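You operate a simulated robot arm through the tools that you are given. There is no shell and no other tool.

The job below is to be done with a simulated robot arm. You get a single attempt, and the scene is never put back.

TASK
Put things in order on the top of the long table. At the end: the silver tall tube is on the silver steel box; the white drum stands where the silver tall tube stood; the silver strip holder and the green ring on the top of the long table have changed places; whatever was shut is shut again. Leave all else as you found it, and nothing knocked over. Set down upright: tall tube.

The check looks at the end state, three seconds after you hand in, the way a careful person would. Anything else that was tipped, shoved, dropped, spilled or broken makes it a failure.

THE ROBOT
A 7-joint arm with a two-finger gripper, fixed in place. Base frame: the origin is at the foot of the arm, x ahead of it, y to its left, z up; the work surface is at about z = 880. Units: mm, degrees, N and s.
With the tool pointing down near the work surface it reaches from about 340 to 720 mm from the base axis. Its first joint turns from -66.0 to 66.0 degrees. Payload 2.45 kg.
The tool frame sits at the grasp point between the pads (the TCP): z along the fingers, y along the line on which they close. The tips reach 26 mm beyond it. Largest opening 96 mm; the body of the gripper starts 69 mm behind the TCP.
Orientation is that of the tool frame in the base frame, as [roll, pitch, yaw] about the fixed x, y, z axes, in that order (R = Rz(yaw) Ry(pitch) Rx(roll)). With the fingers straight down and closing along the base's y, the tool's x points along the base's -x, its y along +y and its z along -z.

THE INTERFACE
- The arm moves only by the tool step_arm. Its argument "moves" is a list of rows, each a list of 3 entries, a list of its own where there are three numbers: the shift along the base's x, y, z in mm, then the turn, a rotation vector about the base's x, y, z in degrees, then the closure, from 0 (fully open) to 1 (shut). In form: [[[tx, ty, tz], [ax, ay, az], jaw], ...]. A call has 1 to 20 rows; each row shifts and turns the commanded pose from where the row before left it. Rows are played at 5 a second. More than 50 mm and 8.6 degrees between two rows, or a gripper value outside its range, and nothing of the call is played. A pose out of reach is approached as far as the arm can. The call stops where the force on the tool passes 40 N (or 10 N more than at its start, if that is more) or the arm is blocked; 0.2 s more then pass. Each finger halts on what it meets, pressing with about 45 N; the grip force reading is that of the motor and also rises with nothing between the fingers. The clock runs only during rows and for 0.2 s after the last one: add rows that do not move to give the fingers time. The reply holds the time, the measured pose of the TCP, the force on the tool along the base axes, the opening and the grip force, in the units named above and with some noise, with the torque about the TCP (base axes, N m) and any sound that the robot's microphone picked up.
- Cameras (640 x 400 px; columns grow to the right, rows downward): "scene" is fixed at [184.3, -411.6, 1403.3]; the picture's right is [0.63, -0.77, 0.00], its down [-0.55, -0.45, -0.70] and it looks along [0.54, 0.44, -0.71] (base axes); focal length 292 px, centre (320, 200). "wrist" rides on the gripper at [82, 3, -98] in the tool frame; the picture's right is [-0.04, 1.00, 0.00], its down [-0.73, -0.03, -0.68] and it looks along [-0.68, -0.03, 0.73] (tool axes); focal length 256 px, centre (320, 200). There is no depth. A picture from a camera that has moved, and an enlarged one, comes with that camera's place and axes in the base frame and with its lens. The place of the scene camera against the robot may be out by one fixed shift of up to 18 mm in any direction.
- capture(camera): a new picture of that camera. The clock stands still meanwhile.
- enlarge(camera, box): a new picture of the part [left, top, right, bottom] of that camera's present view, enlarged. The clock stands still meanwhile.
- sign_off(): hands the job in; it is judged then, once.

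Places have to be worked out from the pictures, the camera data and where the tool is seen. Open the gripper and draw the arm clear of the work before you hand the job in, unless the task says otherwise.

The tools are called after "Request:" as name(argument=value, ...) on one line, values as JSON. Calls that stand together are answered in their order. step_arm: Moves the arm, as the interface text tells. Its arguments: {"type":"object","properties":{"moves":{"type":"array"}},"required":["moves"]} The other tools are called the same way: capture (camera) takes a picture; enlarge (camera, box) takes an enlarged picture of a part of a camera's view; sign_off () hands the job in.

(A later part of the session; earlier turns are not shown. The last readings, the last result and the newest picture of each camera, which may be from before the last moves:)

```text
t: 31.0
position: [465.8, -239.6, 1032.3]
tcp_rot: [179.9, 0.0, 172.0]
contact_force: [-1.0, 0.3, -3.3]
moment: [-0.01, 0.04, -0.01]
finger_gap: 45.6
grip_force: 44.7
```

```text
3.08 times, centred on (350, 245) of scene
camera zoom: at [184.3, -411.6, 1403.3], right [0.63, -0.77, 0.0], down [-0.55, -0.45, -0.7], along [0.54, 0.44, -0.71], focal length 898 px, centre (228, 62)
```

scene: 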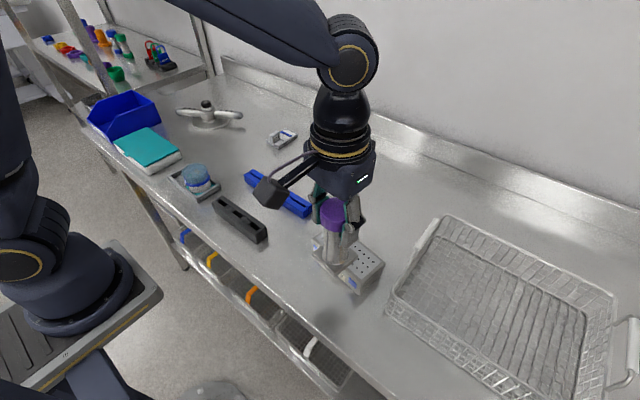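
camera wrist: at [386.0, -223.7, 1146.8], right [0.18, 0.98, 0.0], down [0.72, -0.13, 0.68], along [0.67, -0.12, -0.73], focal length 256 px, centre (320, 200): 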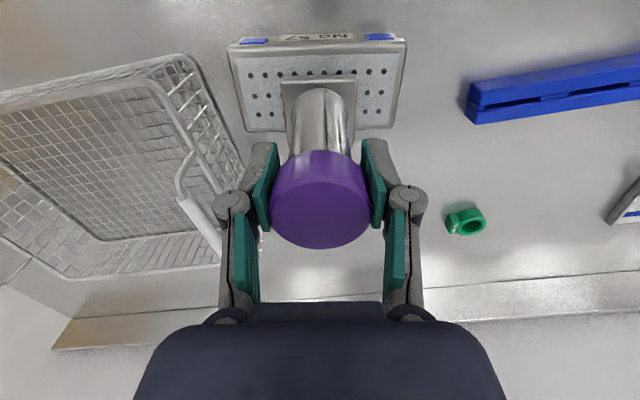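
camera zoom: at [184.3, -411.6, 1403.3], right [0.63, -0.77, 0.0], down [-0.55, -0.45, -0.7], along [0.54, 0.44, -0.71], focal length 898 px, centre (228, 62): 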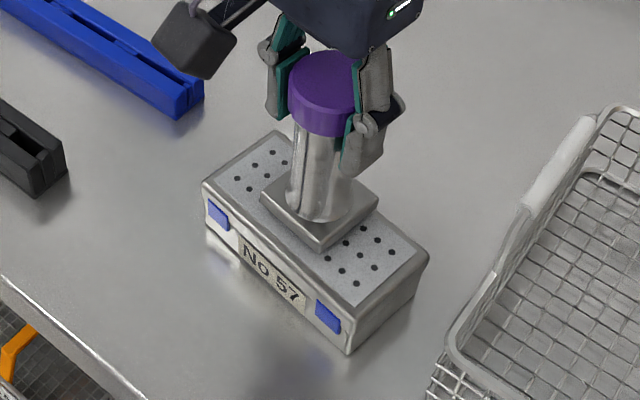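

Still hanging free at z ≈ 1031 with about 3 N of weight; I continue in 1.5–2 mm steps.

Request:
step_arm(moves=[[[0, 0, -2], [0, 0, 0], 1], [[0, 0, -2], [0, 0, 0], 1], [[0, 0, 0], [0, 0, 0], 1]])

Request:
step_arm(moves=[[[0, 0, -2], [0, 0, 0], 1], [[0, 0, 0], [0, 0, 0], 1]])

Request:
enlarge(camera="scene", box=[280, 180, 420, 310])

```text
t: 31.8
position: [465.9, -239.8, 1027.6]
tcp_rot: [-179.9, 0.0, 172.0]
contact_force: [-1.3, 0.6, -1.4]
moment: [0.03, 0.02, 0.0]
finger_gap: 45.5
grip_force: 45.2
```

```text
t: 32.4
position: [465.9, -240.2, 1027.5]
tcp_rot: [-179.9, 0.1, 172.1]
contact_force: [-2.3, -0.4, 11.7]
moment: [0.21, 0.02, 0.01]
finger_gap: 45.4
grip_force: 44.6
```

```text
3.08 times, centred on (350, 245) of scene
camera zoom: at [184.0, -411.5, 1403.4], right [0.63, -0.77, 0.0], down [-0.55, -0.45, -0.7], along [0.54, 0.44, -0.71], focal length 898 px, centre (228, 62)
```

zoom: 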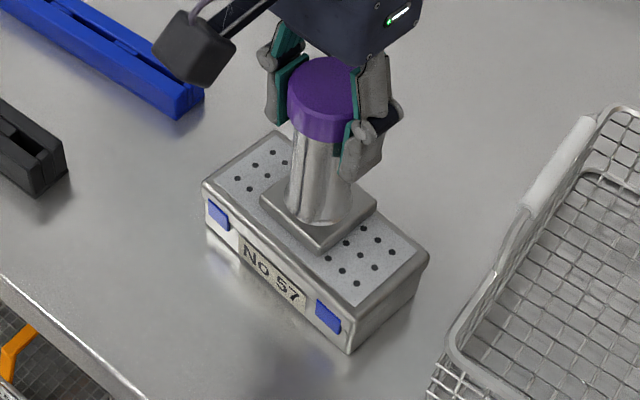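

Contact: the vertical force jumped to +11.7 N, so the foot is seated on the lid. I relieve by half a mm and open the fingers.

Request:
step_arm(moves=[[[0, 0, 0.7], [0, 0, 0], 1], [[0, 0, 0], [0, 0, 0], 1], [[0, 0, 0], [0, 0, 0], 0.48], [[0, 0, 0], [0, 0, 0], 0.44], [[0, 0, 0], [0, 0, 0], 0.38], [[0, 0, 0], [0, 0, 0], 0.25], [[0, 0, 0], [0, 0, 0], 0.1], [[0, 0, 0], [0, 0, 0], 0], [[0, 0, 0], [0, 0, 0], 0], [[0, 0, 0], [0, 0, 0], 0]])

Request:
enlarge(camera="scene", box=[280, 180, 420, 310])

Request:
capture(camera="wrist")

```text
t: 34.6
position: [466.9, -239.2, 1027.0]
tcp_rot: [-180.0, -0.1, 172.0]
contact_force: [0.1, -0.1, 0.0]
moment: [0.0, 0.01, -0.01]
finger_gap: 96.1
grip_force: 0.0
```

```text
3.08 times, centred on (350, 245) of scene
camera zoom: at [184.3, -411.6, 1403.3], right [0.63, -0.77, 0.0], down [-0.55, -0.45, -0.7], along [0.54, 0.44, -0.71], focal length 898 px, centre (228, 62)
```

zoom: 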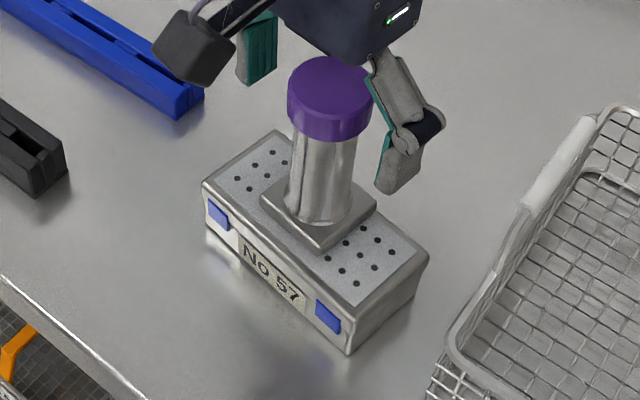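

```text
taken
camera wrist: at [386.3, -224.2, 1124.8], right [0.18, 0.98, 0.0], down [0.72, -0.13, 0.68], along [0.67, -0.12, -0.73], focal length 256 px, centre (320, 200)
```

wrist: 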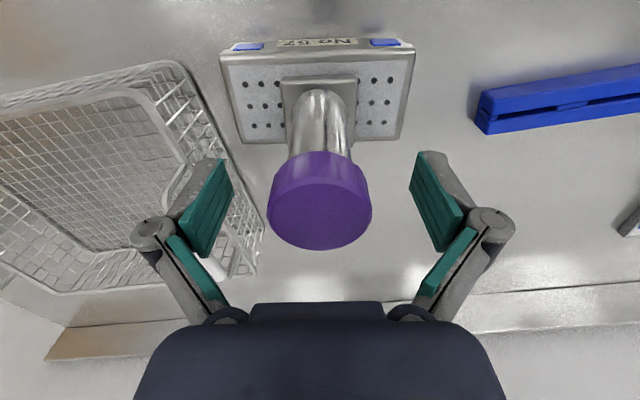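

The tube stands upright on the box. I rise straight up and travel back to the tray, turning to close along x, stopping short to look at the drum.

Request:
step_arm(moves=[[[0, 0, 20], [0, 0, 0], 0], [[0, 0, 25], [0, 0, 0], 0], [[0, 0, 25], [0, 0, 0], 0], [[0, 0, 15], [0, 0, 0], 0], [[-5, 27, 0], [0, 0, 8.1], 0], [[-5, 27, 0], [0, 0, 8.1], 0], [[-5, 27, 0], [0, 0, 8.1], 0], [[-5, 27, 0], [0, 0, 8.1], 0], [[-5, 27, 0], [0, 0, 8.1], 0], [[-5, 27, 0], [0, 0, 8.2], 0], [[-5, 27, 0], [0, 0, 8.2], 0], [[-5, 27, 0], [0, 0, 8.2], 0], [[-5, 27, 0], [0, 0, 8.2], 0], [[-5, 27, 0], [0, 0, 8.2], 0], [[-5, 27, 0], [0, 0, 8.2], 0], [[-6, 28, 0], [0, 0, 8.2], 0], [[0, 0, 0], [0, 0, 0], 0], [[0, 0, 0], [0, 0, 0], 0]])

Request:
capture(camera="wrist")

Request:
capture(camera="scene")

```text
t: 38.4
position: [404.0, 85.1, 1112.5]
tcp_rot: [180.0, 0.1, -90.1]
contact_force: [0.1, 0.7, -0.9]
moment: [0.02, 0.0, 0.01]
finger_gap: 96.4
grip_force: 0.0
```

```text
taken
camera wrist: at [400.9, 3.5, 1209.8], right [-1.0, 0.04, 0.0], down [0.03, 0.73, 0.68], along [0.03, 0.68, -0.73], focal length 256 px, centre (320, 200)
```

wrist: 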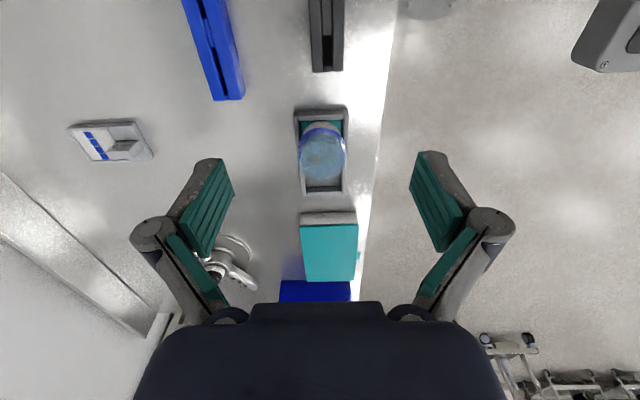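

```text
taken
```

scene: 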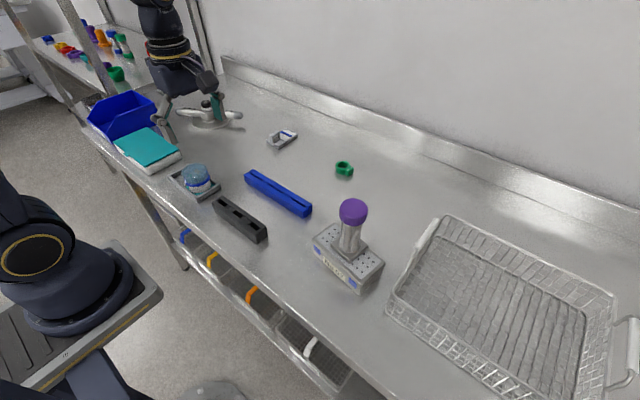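

I zoom in on the tray in both views to see the drum, its foot, and the empty cell.

Request:
enlarge(camera="wrist", box=[280, 95, 370, 200])

Request:
enlarge(camera="scene", box=[160, 150, 230, 210])

```text
3.81 times, centred on (325, 148) of wrist
camera zoom: at [400.9, 3.5, 1209.8], right [-1.0, 0.04, 0.0], down [0.03, 0.73, 0.68], along [0.03, 0.68, -0.73], focal length 975 px, centre (301, 400)
```

zoom: 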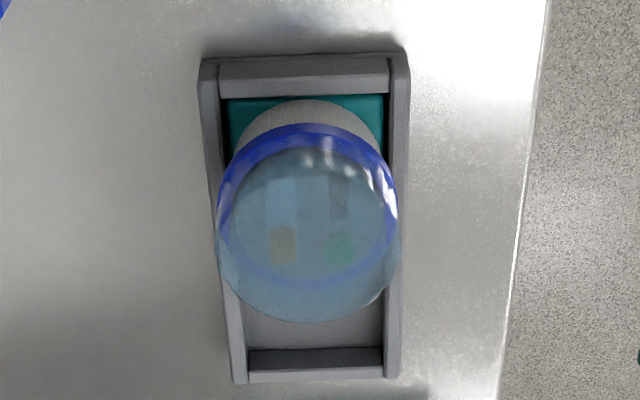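

```text
6.67 times, centred on (195, 180) of scene
camera zoom: at [184.3, -411.6, 1403.3], right [0.63, -0.77, 0.0], down [-0.55, -0.45, -0.7], along [0.54, 0.44, -0.71], focal length 1945 px, centre (1153, 333)
```

zoom: 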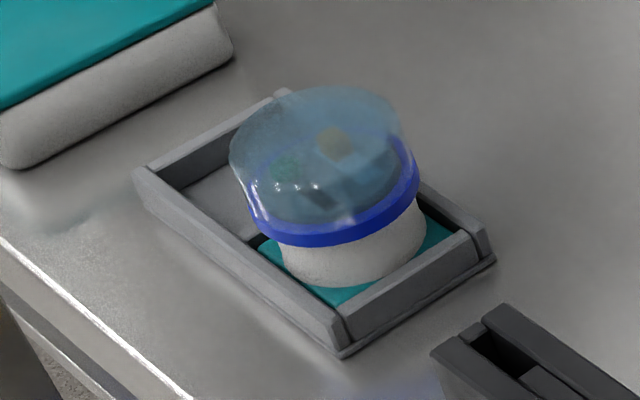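

The tray is one low-walled frame with the drum (lid ≈ 60 mm, top ≈ 955) standing on a teal plate in the near half and the far half now empty. I move over the drum at about (405, 178) and check the alignment from above.

Request:
step_arm(moves=[[[0.5, 31, -20], [0, 0, 0], 0], [[0.5, 31, -25], [0, 0, 0], 0], [[0, 31, -27], [0, 0, 0], 0], [[0, 0, 0], [0, 0, 0], 0], [[0, 0, 0], [0, 0, 0], 0]])

Request:
capture(camera="wrist")

Request:
enlarge(camera="wrist", box=[250, 60, 390, 240])

```text
t: 39.6
position: [403.7, 179.0, 1040.4]
tcp_rot: [179.9, 0.0, -90.1]
contact_force: [-0.6, 0.0, 0.5]
moment: [0.03, -0.04, 0.01]
finger_gap: 95.9
grip_force: 0.1
```

```text
taken
camera wrist: at [401.0, 96.9, 1137.6], right [-1.0, 0.04, 0.0], down [0.03, 0.73, 0.68], along [0.03, 0.68, -0.73], focal length 256 px, centre (320, 200)
```

wrist: 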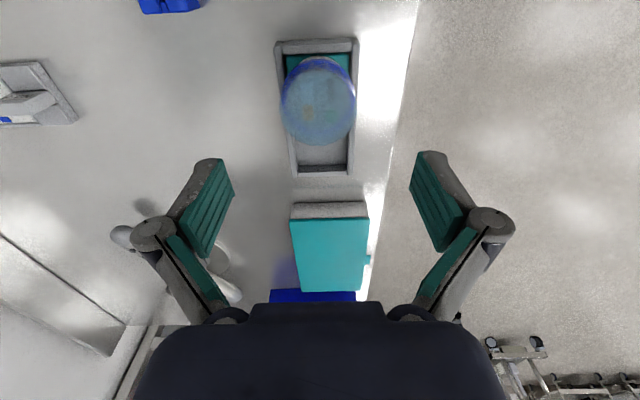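

```text
2.22 times, centred on (320, 150) of wrist
camera zoom: at [401.0, 96.9, 1137.6], right [-1.0, 0.04, 0.0], down [0.03, 0.73, 0.68], along [0.03, 0.68, -0.73], focal length 569 px, centre (320, 311)
```

zoom: 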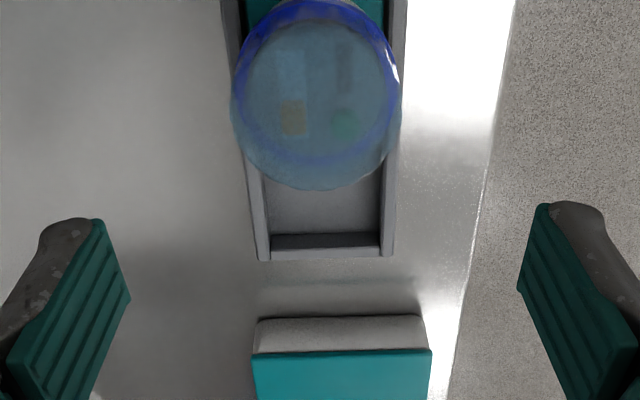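

The drum centre comes out at about (405.5, 178), matching the gripper within 1–2 mm. I descend so the fingertips stay above the tray wall (TCP z ≈ 934), then check before closing.

Request:
step_arm(moves=[[[1, 0, -25], [0, 0, 0], 0], [[0, 0, -25], [0, 0, 0], 0], [[0, 0, -20], [0, 0, 0], 0], [[0, 0, -15], [0, 0, 0], 0], [[0, 0, -12], [0, 0, 0], 0], [[0, 0, -8], [0, 0, 0], 0], [[0, 0, 0], [0, 0, 0], 0], [[0, 0, 0], [0, 0, 0], 0]])

Request:
capture(camera="wrist")

Request:
enlarge(camera="scene", box=[130, 120, 250, 220])

```text
t: 41.4
position: [405.4, 177.8, 934.5]
tcp_rot: [-180.0, 0.0, -90.1]
contact_force: [0.4, -0.1, 0.2]
moment: [0.0, -0.03, 0.0]
finger_gap: 96.1
grip_force: 0.1
```

```text
taken
camera wrist: at [403.6, 96.4, 1032.8], right [-1.0, 0.04, 0.0], down [0.03, 0.73, 0.68], along [0.03, 0.68, -0.73], focal length 256 px, centre (320, 200)
```

wrist: 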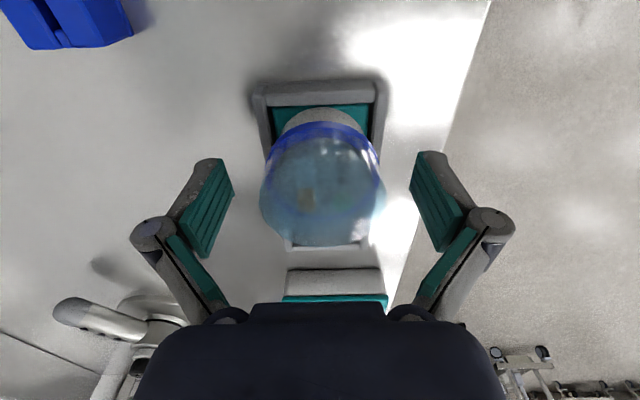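

```text
4.00 times, centred on (190, 170) of scene
camera zoom: at [184.3, -411.6, 1403.3], right [0.63, -0.77, 0.0], down [-0.55, -0.45, -0.7], along [0.54, 0.44, -0.71], focal length 1167 px, centre (840, 320)
```

zoom: 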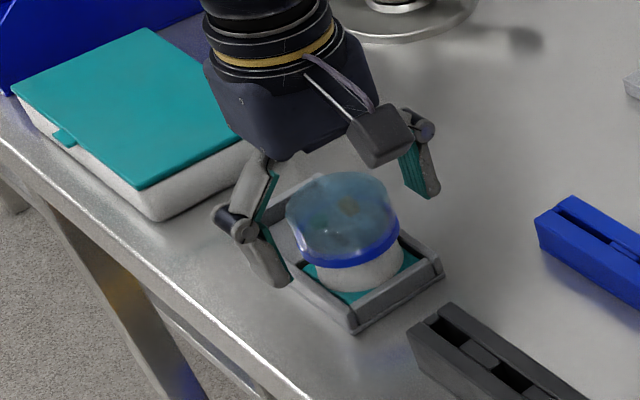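

The drum lid is centred between the pads. I close on it gently and then lift a few millimetres very slowly, checking force and pictures.

Request:
step_arm(moves=[[[0, 0, 0], [0, 0, 0], 0.15], [[0, 0, 0], [0, 0, 0], 0.3], [[0, 0, 0], [0, 0, 0], 0.4], [[0, 0, 0], [0, 0, 0], 0.6], [[0, 0, 0], [0, 0, 0], 1], [[0, 0, 0], [0, 0, 0], 1], [[0, 0, 0], [0, 0, 0], 1]])

Request:
step_arm(moves=[[[0, 0, 1.5], [0, 0, 0], 1], [[0, 0, 1.5], [0, 0, 0], 1], [[0, 0, 0], [0, 0, 0], 1]])

Request:
capture(camera="wrist")

Request:
enlarge(camera="scene", box=[130, 120, 250, 220])

```text
t: 43.0
position: [404.4, 177.9, 934.4]
tcp_rot: [180.0, 0.0, -90.1]
contact_force: [-2.8, -0.9, 4.4]
moment: [0.02, 0.06, 0.01]
finger_gap: 58.0
grip_force: 45.1
```

```text
t: 43.8
position: [406.8, 178.1, 938.2]
tcp_rot: [180.0, 0.0, -90.1]
contact_force: [0.1, -0.1, -1.6]
moment: [-0.03, 0.01, 0.0]
finger_gap: 58.1
grip_force: 44.6
```

```text
taken
camera wrist: at [404.0, 96.9, 1035.7], right [-1.0, 0.04, 0.0], down [0.03, 0.73, 0.68], along [0.03, 0.68, -0.73], focal length 256 px, centre (320, 200)
```

wrist: 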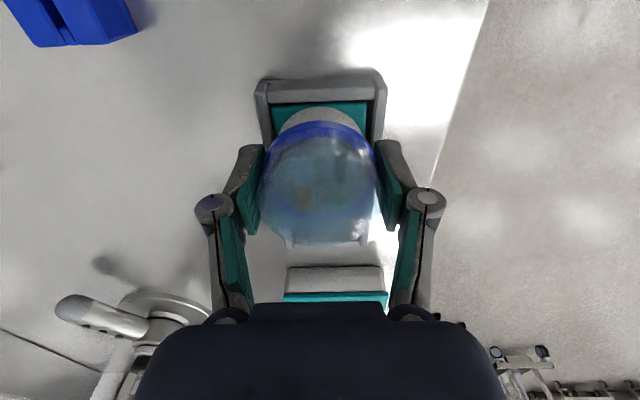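

```text
4.00 times, centred on (190, 170) of scene
camera zoom: at [184.3, -411.6, 1403.3], right [0.63, -0.77, 0.0], down [-0.55, -0.45, -0.7], along [0.54, 0.44, -0.71], focal length 1167 px, centre (840, 320)
```

zoom: 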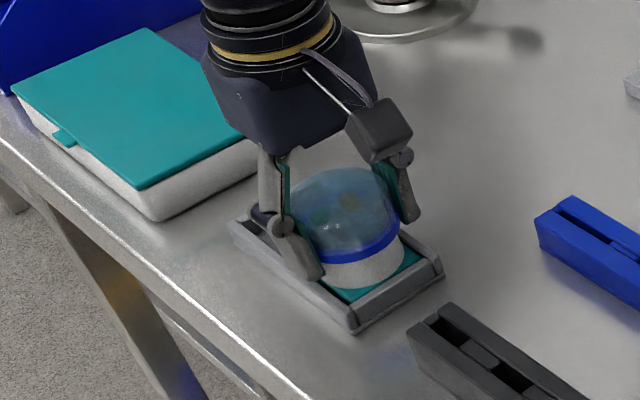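

Held with a gap of 58 mm. I lift further in small steps and look whether body, lid and teal plate rise together.

Request:
step_arm(moves=[[[0, 0, 2], [0, 0, 0], 1], [[0, 0, 2], [0, 0, 0], 1], [[0, 0, 2], [0, 0, 0], 1], [[0, 0, 2], [0, 0, 0], 1], [[0, 0, 0], [0, 0, 0], 1]])

Request:
enlarge(camera="wrist", box=[230, 50, 420, 260])

Request:
enlarge(camera="scene", box=[160, 140, 240, 210])

```text
t: 45.0
position: [406.2, 179.0, 945.8]
tcp_rot: [180.0, -0.1, -90.0]
contact_force: [0.0, 0.0, -1.4]
moment: [0.01, -0.03, 0.05]
finger_gap: 58.2
grip_force: 44.8
```

```text
1.90 times, centred on (325, 155) of wrist
camera zoom: at [403.7, 97.3, 1043.5], right [-1.0, 0.04, 0.0], down [0.03, 0.73, 0.68], along [0.03, 0.68, -0.73], focal length 488 px, centre (310, 286)
```

zoom: 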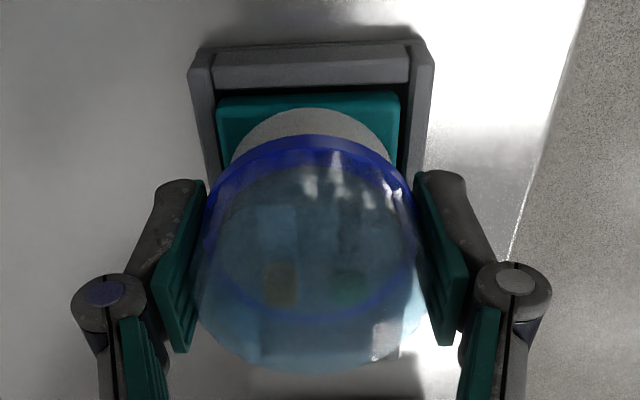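

```text
5.71 times, centred on (200, 175) of scene
camera zoom: at [184.3, -411.6, 1403.3], right [0.63, -0.77, 0.0], down [-0.55, -0.45, -0.7], along [0.54, 0.44, -0.71], focal length 1667 px, centre (1006, 343)
```

zoom: 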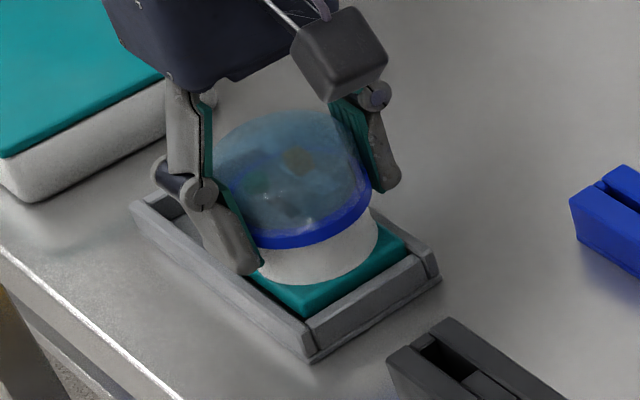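

The teal plate is the drum's own foot and everything rises together. I lift clear to about z 1000 and view the empty tray.

Request:
step_arm(moves=[[[0, 0, 4], [0, 0, 0], 1], [[0, 0, 6], [0, 0, 0], 1], [[0, 0, 8], [0, 0, 0], 1], [[0, 0, 10], [0, 0, 0], 1], [[0, 0, 10], [0, 0, 0], 1], [[0, 0, 10], [0, 0, 0], 1], [[0, 0, 10], [0, 0, 0], 1], [[0, 0, 0], [0, 0, 0], 1]])

Request:
capture(camera="wrist")

Request:
enlarge(camera="scene", box=[150, 110, 250, 210])

```text
t: 46.8
position: [406.4, 178.9, 1004.1]
tcp_rot: [180.0, 0.0, -90.1]
contact_force: [0.1, -0.6, -2.7]
moment: [0.01, -0.03, 0.02]
finger_gap: 58.2
grip_force: 44.7
```

```text
taken
camera wrist: at [403.8, 97.8, 1101.6], right [-1.0, 0.04, 0.0], down [0.03, 0.73, 0.68], along [0.03, 0.68, -0.73], focal length 256 px, centre (320, 200)
```

wrist: 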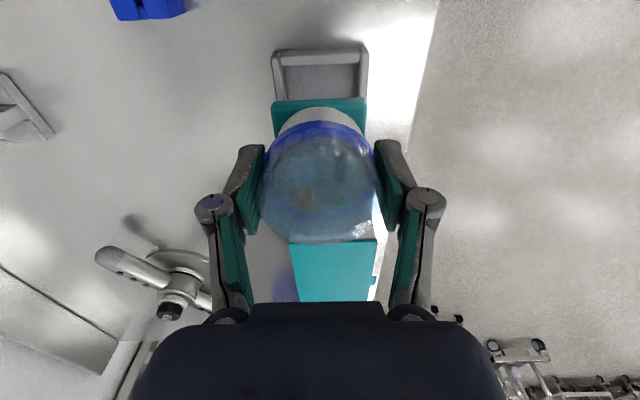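

```text
4.00 times, centred on (200, 160) of scene
camera zoom: at [184.3, -411.6, 1403.3], right [0.63, -0.77, 0.0], down [-0.55, -0.45, -0.7], along [0.54, 0.44, -0.71], focal length 1167 px, centre (800, 360)
```

zoom: 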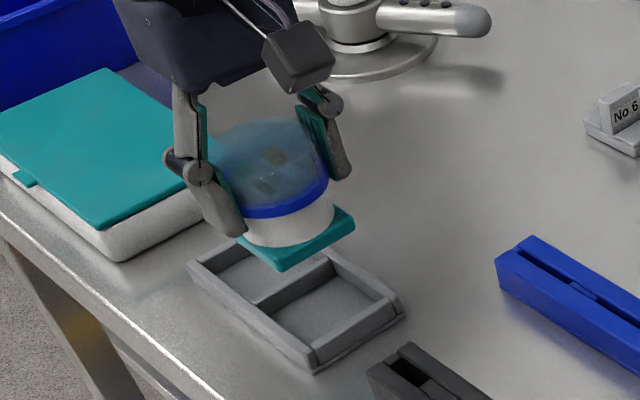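

The tray has two cells with a divider, and the drum's foot must drop into the far one. To measure the cells I move the held drum aside (+x) so both cameras see the empty tray.

Request:
step_arm(moves=[[[10, 0, 5], [0, 0, 0], 1], [[20, 0, 10], [0, 0, 0], 1], [[25, 0, 10], [0, 0, 0], 1], [[25, 0, 5], [0, 0, 0], 1], [[15, 0, 0], [0, 0, 0], 1], [[0, 0, 0], [0, 0, 0], 1]])

Request:
capture(camera="wrist")

Request:
enlarge(camera="scene", box=[155, 150, 235, 210])

Request:
enlarge(camera="wrist", box=[370, 30, 500, 150])

```text
t: 48.2
position: [499.3, 177.3, 1033.0]
tcp_rot: [180.0, 0.1, -90.1]
contact_force: [-0.5, 1.1, -1.4]
moment: [-0.06, 0.01, -0.02]
finger_gap: 58.2
grip_force: 45.2
```

```text
taken
camera wrist: at [497.2, 96.5, 1131.4], right [-1.0, 0.04, 0.0], down [0.03, 0.73, 0.68], along [0.03, 0.68, -0.73], focal length 256 px, centre (320, 200)
```

wrist: 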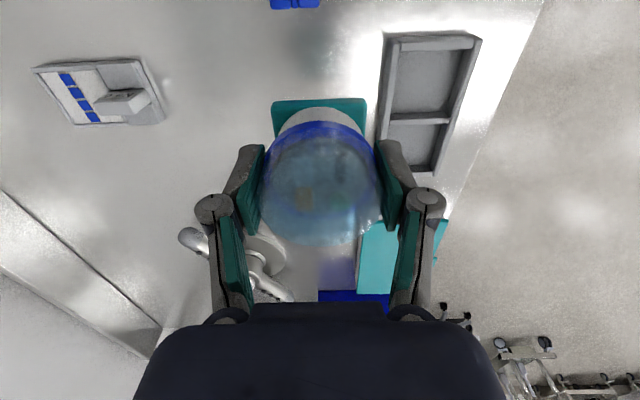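

```text
6.67 times, centred on (195, 180) of scene
camera zoom: at [184.3, -411.6, 1403.3], right [0.63, -0.77, 0.0], down [-0.55, -0.45, -0.7], along [0.54, 0.44, -0.71], focal length 1945 px, centre (1153, 333)
```

zoom: 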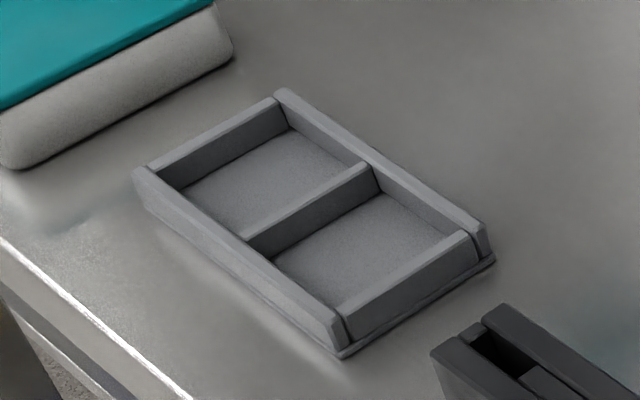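

```text
3.33 times, centred on (435, 90) of wrist
camera zoom: at [497.2, 96.5, 1131.4], right [-1.0, 0.04, 0.0], down [0.03, 0.73, 0.68], along [0.03, 0.68, -0.73], focal length 853 px, centre (-63, 567)
```

zoom: 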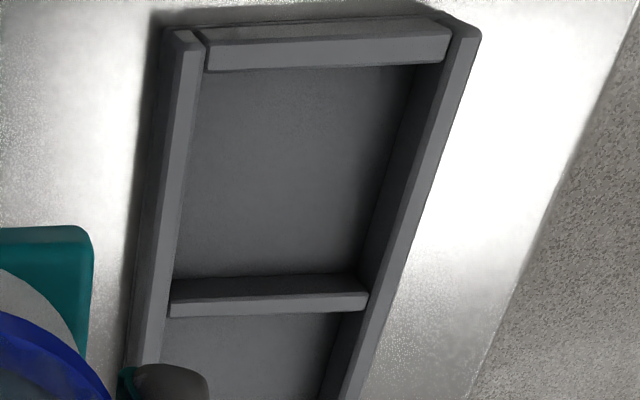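

Measured cells: near cell y 152.6–210.6, far cell y 216.8–275, inner x 376–434 (58 mm cells, foot ≈ 54.6 mm), so the pitch is about 64.2 mm. I return in x by exactly -95, go +64.5 in y, and descend to about 20 mm above seating.

Request:
step_arm(moves=[[[-10, 4, 0], [0, 0, 0], 1], [[-20, 10, 0], [0, 0, 0], 1], [[-25, 18, 0], [0, 0, 0], 1], [[-25, 18, 0], [0, 0, 0], 1], [[-15, 14.5, 0], [0, 0, 0], 1], [[0, 0, 0], [0, 0, 0], 1], [[0, 0, -15], [0, 0, 0], 1], [[0, 0, -20], [0, 0, 0], 1], [[0, 0, -20], [0, 0, 0], 1], [[0, 0, -15], [0, 0, 0], 1], [[0, 0, -9], [0, 0, 0], 1], [[0, 0, 0], [0, 0, 0], 1]])

Request:
capture(camera="wrist")

Request:
enlarge(camera="scene", box=[155, 140, 235, 200])

```text
t: 50.8
position: [404.9, 243.0, 955.0]
tcp_rot: [-180.0, -0.1, -90.2]
contact_force: [-0.7, 0.2, -2.3]
moment: [-0.05, 0.01, 0.0]
finger_gap: 58.0
grip_force: 45.0
```

```text
taken
camera wrist: at [402.9, 161.7, 1052.3], right [-1.0, 0.04, 0.0], down [0.03, 0.73, 0.68], along [0.03, 0.68, -0.73], focal length 256 px, centre (320, 200)
```

wrist: 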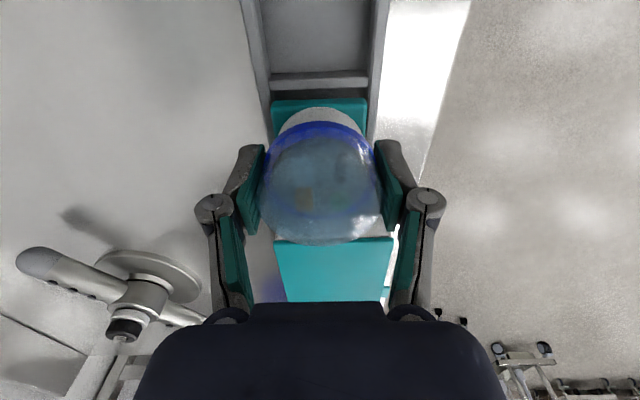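

```text
6.67 times, centred on (195, 170) of scene
camera zoom: at [184.3, -411.6, 1403.3], right [0.63, -0.77, 0.0], down [-0.55, -0.45, -0.7], along [0.54, 0.44, -0.71], focal length 1945 px, centre (1153, 400)
```

zoom: 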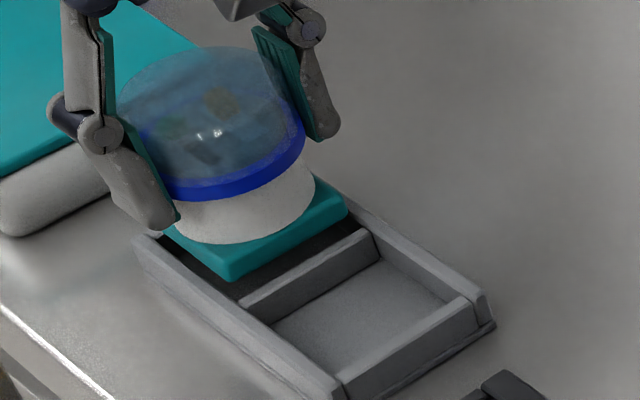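

The foot hangs over the far cell, well centred. I lower by 9 mm more and check the gaps to the walls.

Request:
step_arm(moves=[[[0, 0, -3], [0, 0, 0], 1], [[0, 0, -3], [0, 0, 0], 1], [[0, 0, -3], [0, 0, 0], 1], [[0, 0, 0], [0, 0, 0], 1]])

Request:
enlarge(camera="wrist", box=[230, 40, 410, 260])

Request:
enlarge(camera="scene", box=[155, 140, 235, 200])

```text
t: 51.8
position: [406.8, 242.7, 947.7]
tcp_rot: [-179.8, 0.0, -90.1]
contact_force: [-3.3, -12.5, 37.1]
moment: [0.53, 0.07, 0.04]
finger_gap: 58.3
grip_force: 45.2
```

```text
1.82 times, centred on (320, 150) of wrist
camera zoom: at [403.5, 161.5, 1044.5], right [-1.0, 0.04, 0.0], down [0.03, 0.73, 0.68], along [0.03, 0.68, -0.73], focal length 465 px, centre (320, 291)
```

zoom: 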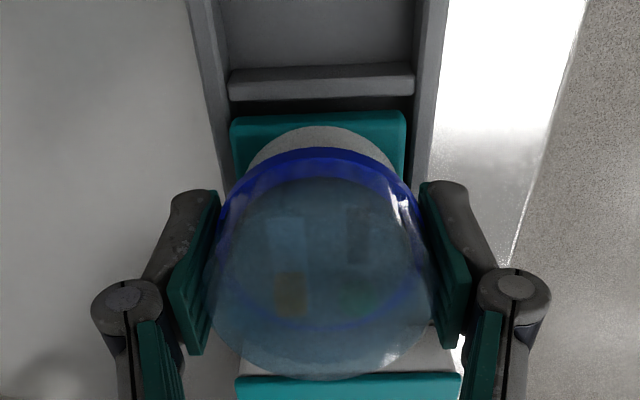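

```text
6.67 times, centred on (195, 170) of scene
camera zoom: at [183.7, -412.2, 1403.2], right [0.63, -0.77, 0.0], down [-0.55, -0.45, -0.7], along [0.54, 0.44, -0.71], focal length 1945 px, centre (1153, 400)
```

zoom: 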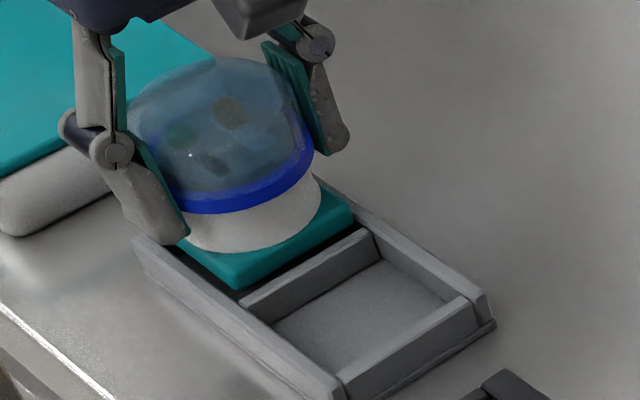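

Contact came early (37 N up, -12.5 N in y): the foot's far edge landed on the far wall, so it is 2–3 mm too far in +y. I raise at once and check that the drum still hangs straight.

Request:
step_arm(moves=[[[0, 0, 4], [0, 0, 0], 1], [[0, 0, 4], [0, 0, 0], 1], [[0, 0, 4], [0, 0, 0], 1], [[0, 0, 0], [0, 0, 0], 1]])

Request:
enlarge(camera="wrist", box=[230, 40, 410, 260])

Request:
enlarge(camera="scene", box=[155, 140, 235, 200])

```text
t: 52.8
position: [407.1, 242.0, 957.5]
tcp_rot: [-180.0, -0.1, -90.1]
contact_force: [0.4, -0.1, -1.7]
moment: [-0.03, 0.0, 0.0]
finger_gap: 57.8
grip_force: 44.8
```

```text
1.82 times, centred on (320, 150) of wrist
camera zoom: at [403.9, 161.5, 1056.4], right [-1.0, 0.04, 0.0], down [0.03, 0.73, 0.68], along [0.03, 0.68, -0.73], focal length 465 px, centre (320, 291)
```

zoom: 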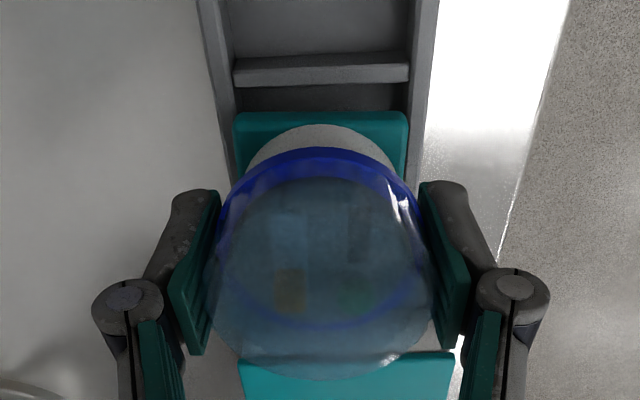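

```text
6.67 times, centred on (195, 170) of scene
camera zoom: at [184.3, -411.6, 1403.3], right [0.63, -0.77, 0.0], down [-0.55, -0.45, -0.7], along [0.54, 0.44, -0.71], focal length 1945 px, centre (1153, 400)
```

zoom: 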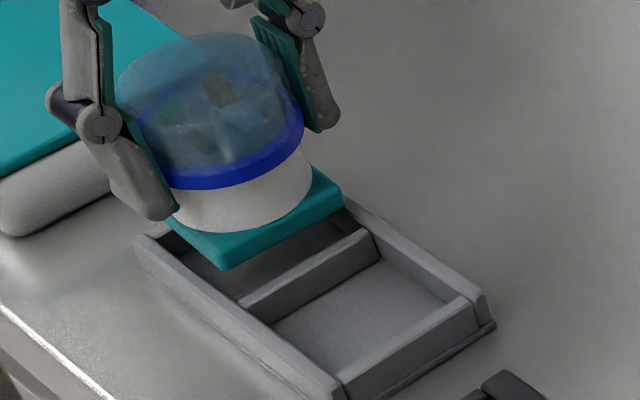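

The drum is still held straight and the tray hasn't moved. I shift 2.2 mm toward -y and lower again in small steps, watching the force.

Request:
step_arm(moves=[[[0, -2.2, 0], [0, 0, 0], 1], [[0, 0, -4], [0, 0, 0], 1], [[0, 0, -3], [0, 0, 0], 1], [[0, 0, 0], [0, 0, 0], 1]])

Request:
step_arm(moves=[[[0, 0, -1.5], [0, 0, 0], 1], [[0, 0, 0], [0, 0, 0], 1]])

Request:
step_arm(moves=[[[0, 0, -1.5], [0, 0, 0], 1], [[0, 0, 0], [0, 0, 0], 1]])

```text
t: 53.8
position: [405.6, 239.9, 951.4]
tcp_rot: [-180.0, 0.1, -90.1]
contact_force: [0.5, 0.0, -2.6]
moment: [0.01, 0.02, 0.01]
finger_gap: 58.1
grip_force: 44.7
```

```text
t: 54.4
position: [405.9, 241.4, 949.7]
tcp_rot: [180.0, 0.1, -90.1]
contact_force: [0.2, -0.1, -2.3]
moment: [-0.02, -0.01, 0.01]
finger_gap: 57.9
grip_force: 45.5
```

```text
t: 55.0
position: [406.0, 238.2, 948.4]
tcp_rot: [-180.0, 0.1, -90.2]
contact_force: [0.6, 0.3, -2.2]
moment: [0.02, -0.03, 0.03]
finger_gap: 57.8
grip_force: 45.3
```

Still free at z ≈ 948; continuing in 1 mm steps past the wall-top level.

Request:
step_arm(moves=[[[0, 0, -1], [0, 0, 0], 1], [[0, 0, 0], [0, 0, 0], 1]])

Request:
step_arm(moves=[[[0, 0, -1], [0, 0, 0], 1], [[0, 0, 0], [0, 0, 0], 1]])

Request:
enlarge(camera="wrist", box=[230, 40, 410, 260])

Request:
enlarge(camera="scene", box=[155, 140, 235, 200])

```text
t: 55.6
position: [406.6, 240.5, 947.4]
tcp_rot: [-180.0, 0.0, -90.0]
contact_force: [0.1, 0.3, -2.6]
moment: [0.0, 0.01, 0.03]
finger_gap: 57.6
grip_force: 45.1
```

```text
t: 56.2
position: [407.2, 240.6, 944.7]
tcp_rot: [180.0, 0.0, -90.1]
contact_force: [-1.5, -0.8, -2.4]
moment: [0.02, 0.08, -0.01]
finger_gap: 57.9
grip_force: 45.0
```

```text
1.82 times, centred on (320, 150) of wrist
camera zoom: at [403.9, 158.9, 1043.6], right [-1.0, 0.04, 0.0], down [0.03, 0.73, 0.68], along [0.03, 0.68, -0.73], focal length 465 px, centre (320, 291)
```

zoom: 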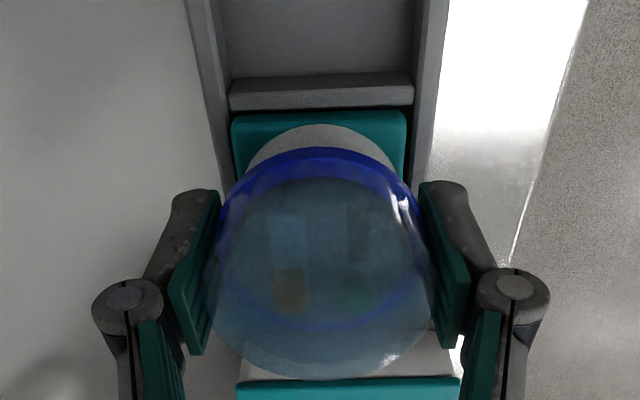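

```text
6.67 times, centred on (195, 170) of scene
camera zoom: at [184.3, -411.6, 1403.3], right [0.63, -0.77, 0.0], down [-0.55, -0.45, -0.7], along [0.54, 0.44, -0.71], focal length 1945 px, centre (1153, 400)
```

zoom: 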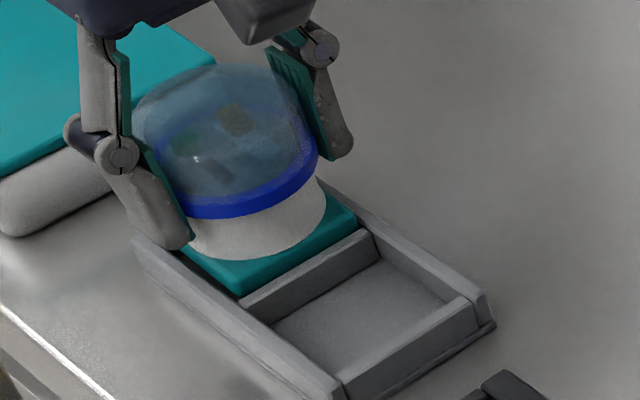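

The foot is now below the wall tops with only a light touch on the +x side. I nudge -0.6 mm in x and keep lowering in small steps.

Request:
step_arm(moves=[[[-0.6, 0, 0], [0, 0, 0], 1], [[0, 0, -1.5], [0, 0, 0], 1], [[0, 0, 0], [0, 0, 0], 1]])

Request:
step_arm(moves=[[[0, 0, -1.5], [0, 0, 0], 1], [[0, 0, 0], [0, 0, 0], 1]])

Request:
step_arm(moves=[[[0, 0, -1.5], [0, 0, 0], 1], [[0, 0, 0], [0, 0, 0], 1]])

```text
t: 57.0
position: [406.1, 240.4, 944.6]
tcp_rot: [179.9, -0.1, -90.0]
contact_force: [-0.3, -0.6, -2.2]
moment: [0.01, 0.01, 0.01]
finger_gap: 57.5
grip_force: 45.5
```

```text
t: 57.6
position: [405.6, 241.5, 943.1]
tcp_rot: [180.0, 0.0, -90.1]
contact_force: [0.1, 0.2, -3.3]
moment: [0.03, 0.01, 0.01]
finger_gap: 57.9
grip_force: 44.9
```

```text
t: 58.2
position: [406.4, 241.6, 941.0]
tcp_rot: [-180.0, 0.0, -90.0]
contact_force: [0.2, 0.0, -2.3]
moment: [-0.02, 0.02, 0.0]
finger_gap: 58.2
grip_force: 45.2
```

Sliding in freely; 6–7 mm to go. Continuing.

Request:
step_arm(moves=[[[0, 0, -1.5], [0, 0, 0], 1], [[0, 0, 0], [0, 0, 0], 1]])

Request:
step_arm(moves=[[[0, 0, -1.5], [0, 0, 0], 1], [[0, 0, 0], [0, 0, 0], 1]])

Request:
step_arm(moves=[[[0, 0, -1], [0, 0, 0], 1], [[0, 0, 0], [0, 0, 0], 1]])

Request:
enlarge(camera="scene", box=[155, 140, 235, 200])

```text
t: 58.8
position: [406.7, 241.8, 939.8]
tcp_rot: [180.0, 0.0, -90.2]
contact_force: [0.0, 0.7, -1.9]
moment: [-0.04, 0.0, 0.01]
finger_gap: 57.9
grip_force: 44.8
```

```text
t: 59.4
position: [405.6, 241.2, 936.9]
tcp_rot: [180.0, 0.0, -90.0]
contact_force: [-0.9, -0.3, -2.1]
moment: [-0.02, -0.06, 0.0]
finger_gap: 57.9
grip_force: 45.0
```

```text
t: 60.0
position: [406.0, 241.4, 936.0]
tcp_rot: [-180.0, 0.1, -90.0]
contact_force: [0.0, 0.2, -3.0]
moment: [0.0, 0.02, -0.02]
finger_gap: 57.7
grip_force: 44.8
```

```text
6.67 times, centred on (195, 170) of scene
camera zoom: at [184.3, -411.6, 1403.3], right [0.63, -0.77, 0.0], down [-0.55, -0.45, -0.7], along [0.54, 0.44, -0.71], focal length 1945 px, centre (1153, 400)
```

zoom: 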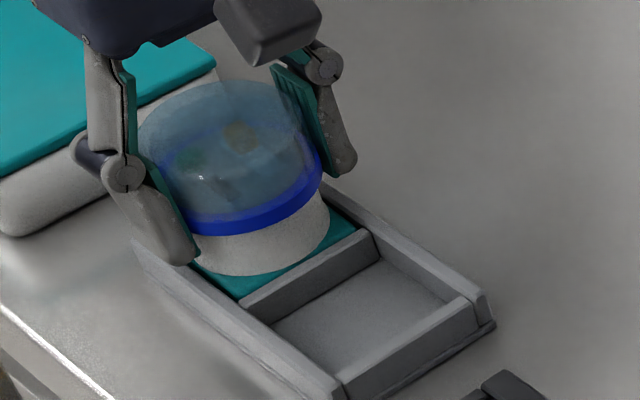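

The foot is inside the cell and nearly down. Last steps of 1 mm until I feel the floor.

Request:
step_arm(moves=[[[0, 0, -1], [0, 0, 0], 1], [[0, 0, 0], [0, 0, 0], 1]])

Request:
step_arm(moves=[[[0, 0, -1], [0, 0, 0], 1], [[0, 0, 0], [0, 0, 0], 1]])

```text
t: 60.6
position: [405.3, 241.1, 936.1]
tcp_rot: [179.9, 0.0, -90.1]
contact_force: [1.2, 1.1, -1.4]
moment: [0.02, -0.06, 0.0]
finger_gap: 58.0
grip_force: 45.0
```

```text
t: 61.2
position: [405.4, 241.3, 935.4]
tcp_rot: [179.9, 0.0, -90.1]
contact_force: [-0.1, 0.2, -2.2]
moment: [0.03, 0.01, -0.01]
finger_gap: 58.2
grip_force: 44.5
```

Request:
step_arm(moves=[[[0, 0, -0.8], [0, 0, 0], 1], [[0, 0, 0], [0, 0, 0], 1]])

Request:
step_arm(moves=[[[0, 0, -0.8], [0, 0, 0], 1], [[0, 0, 0], [0, 0, 0], 1]])

```text
t: 61.8
position: [406.0, 241.1, 933.8]
tcp_rot: [179.9, 0.0, -90.2]
contact_force: [-0.3, 0.3, 2.9]
moment: [-0.17, -0.06, 0.01]
finger_gap: 57.8
grip_force: 44.9
```

```text
t: 62.4
position: [405.9, 241.4, 934.5]
tcp_rot: [-179.9, -0.1, -90.1]
contact_force: [-2.3, 0.3, 9.8]
moment: [-0.33, 0.01, 0.01]
finger_gap: 58.3
grip_force: 45.1
```

The floor is felt (+9.8 N), so the drum is seated. I relieve by 0.7 mm and open the fingers slowly.

Request:
step_arm(moves=[[[0, 0, 0.7], [0, 0, 0], 1], [[0, 0, 0], [0, 0, 0], 1], [[0, 0, 0], [0, 0, 0], 0.36], [[0, 0, 0], [0, 0, 0], 0.32], [[0, 0, 0], [0, 0, 0], 0.26], [[0, 0, 0], [0, 0, 0], 0.15], [[0, 0, 0], [0, 0, 0], 0.05], [[0, 0, 0], [0, 0, 0], 0], [[0, 0, 0], [0, 0, 0], 0], [[0, 0, 0], [0, 0, 0], 0]])

Request:
enlarge(camera="scene", box=[155, 140, 235, 200])

Request:
capture(camera="wrist")

```text
t: 64.6
position: [406.4, 240.9, 934.8]
tcp_rot: [180.0, 0.0, -90.1]
contact_force: [0.1, 0.6, -0.3]
moment: [0.04, 0.02, -0.03]
finger_gap: 96.2
grip_force: 0.1
```

```text
6.67 times, centred on (195, 170) of scene
camera zoom: at [184.3, -411.6, 1403.3], right [0.63, -0.77, 0.0], down [-0.55, -0.45, -0.7], along [0.54, 0.44, -0.71], focal length 1945 px, centre (1153, 400)
```

zoom: 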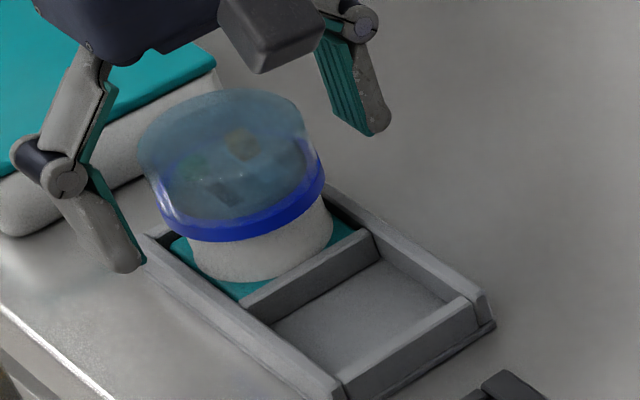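

```text
taken
camera wrist: at [403.3, 159.3, 1032.4], right [-1.0, 0.04, 0.0], down [0.03, 0.73, 0.68], along [0.03, 0.68, -0.73], focal length 256 px, centre (320, 200)
```

wrist: 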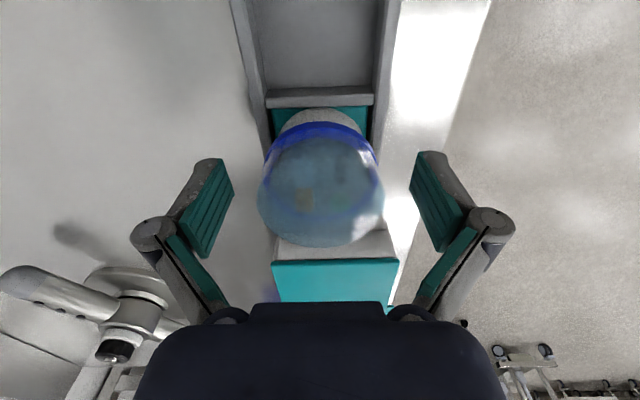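

The drum stands in the far cell and the tray hasn't moved. I rise clear and go to look at the green ring, turning the camera back to face +x.

Request:
step_arm(moves=[[[0, 0, 20], [0, 0, 0], 0], [[0, 0, 30], [0, 0, 0], 0], [[0, 0, 35], [0, 0, 0], 0], [[0, 0, 35], [0, 0, 0], 0], [[12, -25, 0], [0, 0, -7.5], 0], [[12, -25, 0], [0, 0, -7.5], 0], [[12, -25, 0], [0, 0, -7.5], 0], [[12, -25, 0], [0, 0, -7.5], 0], [[12, -25, 0], [0, 0, -7.5], 0], [[12, -25, 0], [0, 0, -7.5], 0], [[12, -25, 0], [0, 0, -7.5], 0], [[12, -25, 0], [0, 0, -7.5], 0], [[12, -25, 0], [0, 0, -7.5], 0], [[12, -25, 0], [0, 0, -7.5], 0], [[12, -25, 0], [0, 0, -7.5], 0], [[12, -25, 0], [0, 0, -7.5], 0], [[0, 0, 0], [0, 0, 0], 0], [[0, 0, 0], [0, 0, 0], 0]])

Request:
capture(camera="wrist")

Request:
capture(camera="scene")

```text
t: 68.4
position: [549.4, -58.8, 1057.1]
tcp_rot: [180.0, -0.1, 179.9]
contact_force: [-0.8, 0.3, -0.5]
moment: [-0.02, 0.0, 0.05]
finger_gap: 95.9
grip_force: 0.1
```

```text
taken
camera wrist: at [469.7, -54.8, 1154.4], right [0.04, 1.0, 0.0], down [0.73, -0.03, 0.68], along [0.68, -0.03, -0.73], focal length 256 px, centre (320, 200)
```

wrist: 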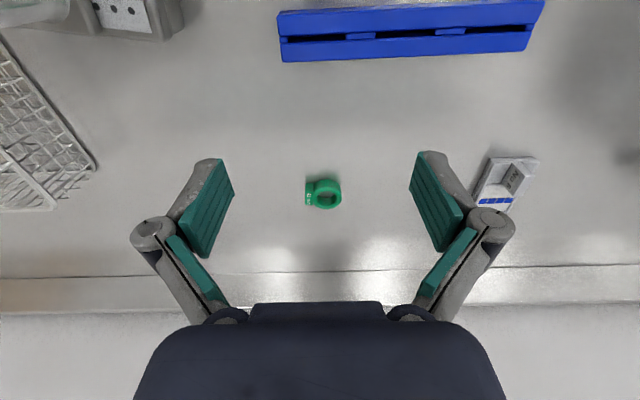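

```text
taken
```

scene: 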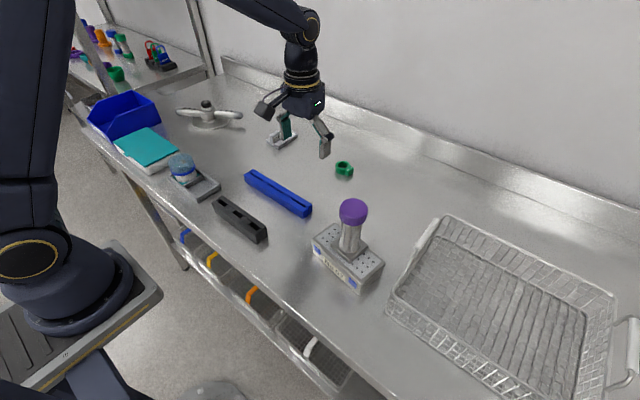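

I enlarge the ring in the wrist view to measure its place, shape and tab.

Request:
enlarge(camera="wrist", box=[290, 160, 360, 225])

Request:
enlarge(camera="scene", box=[325, 150, 365, 185])

Request:
enlarge(camera="wrist", box=[460, 140, 560, 220])

```text
6.15 times, centred on (325, 192) of wrist
camera zoom: at [469.7, -54.8, 1154.4], right [0.04, 1.0, 0.0], down [0.73, -0.03, 0.68], along [0.68, -0.03, -0.73], focal length 1575 px, centre (289, 246)
```

zoom: 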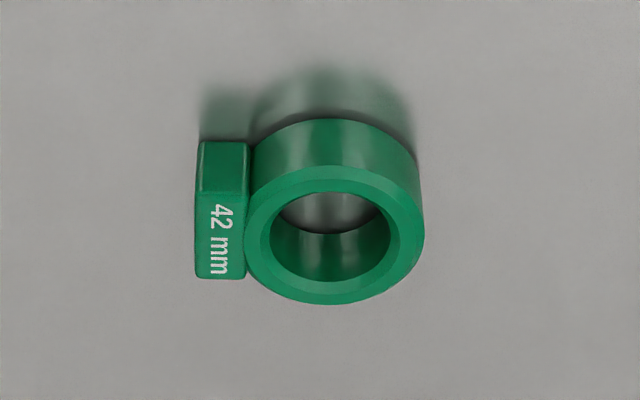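

```text
11.43 times, centred on (345, 168) of scene
camera zoom: at [184.3, -411.6, 1403.3], right [0.63, -0.77, 0.0], down [-0.55, -0.45, -0.7], along [0.54, 0.44, -0.71], focal length 3334 px, centre (34, 571)
```

zoom: 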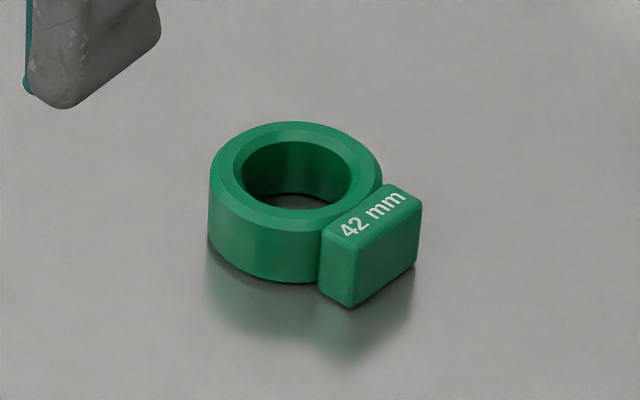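

```text
5.00 times, centred on (510, 180) of wrist
camera zoom: at [469.7, -54.8, 1154.4], right [0.04, 1.0, 0.0], down [0.73, -0.03, 0.68], along [0.68, -0.03, -0.73], focal length 1280 px, centre (-630, 300)
```

zoom: 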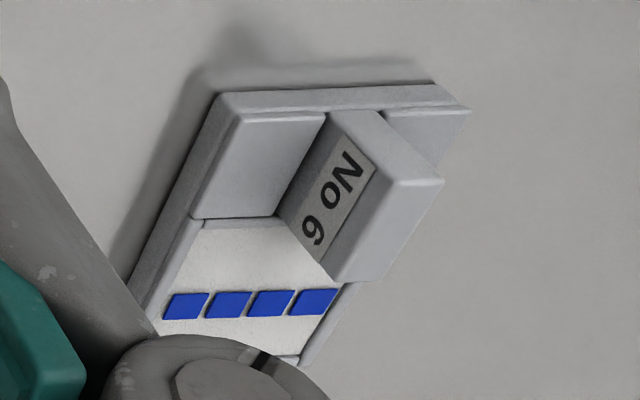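

The ring's centre is at about (706.5, -55.5), 40 mm wide and 17 mm tall, with a tab reaching to y ≈ -86; the holder's base centre is at about (707, 179) with its fin at x 663–692, y ≈ 179, top z ≈ 918. I approach the ring with the fingers tilted 10° outward for reach, stopping high to check.

Request:
step_arm(moves=[[[30, -0.5, -10], [0, -2, 0], 0], [[35, -0.5, -10], [0, -2, 0], 0], [[35, -0.5, -12], [0, -2, 0], 0], [[30, 0, -12], [0, -2, 0], 0], [[10, 0, -12], [0, -2, 0], 0], [[0, 0, 0], [0, 0, 0], 0], [[0, 0, 0], [0, 0, 0], 0]])

Request:
capture(camera="wrist")

Request:
capture(camera="scene")

```text
t: 70.0
position: [689.5, -60.0, 994.8]
tcp_rot: [-179.9, 10.0, 179.9]
contact_force: [-1.0, 0.1, 1.1]
moment: [-0.01, -0.01, -0.01]
finger_gap: 96.0
grip_force: 0.0
```

```text
taken
camera wrist: at [593.4, -56.8, 1078.3], right [0.04, 1.0, 0.01], down [0.6, -0.03, 0.8], along [0.8, -0.03, -0.61], focal length 256 px, centre (320, 200)
```

wrist: 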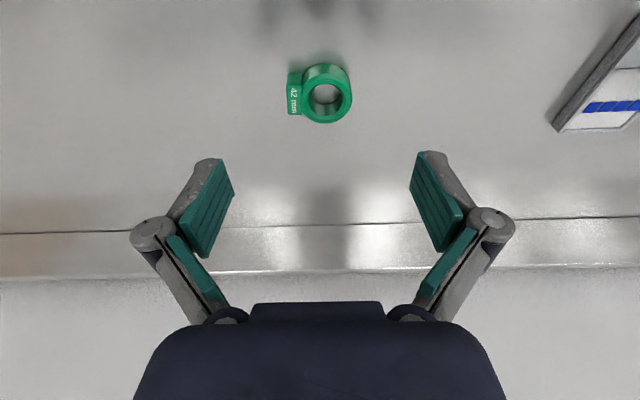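

```text
taken
```

scene: 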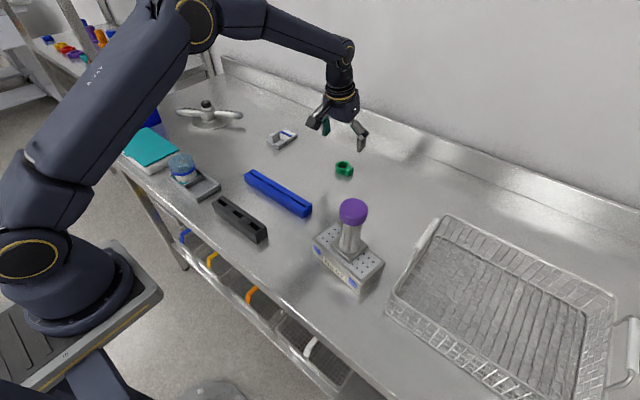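

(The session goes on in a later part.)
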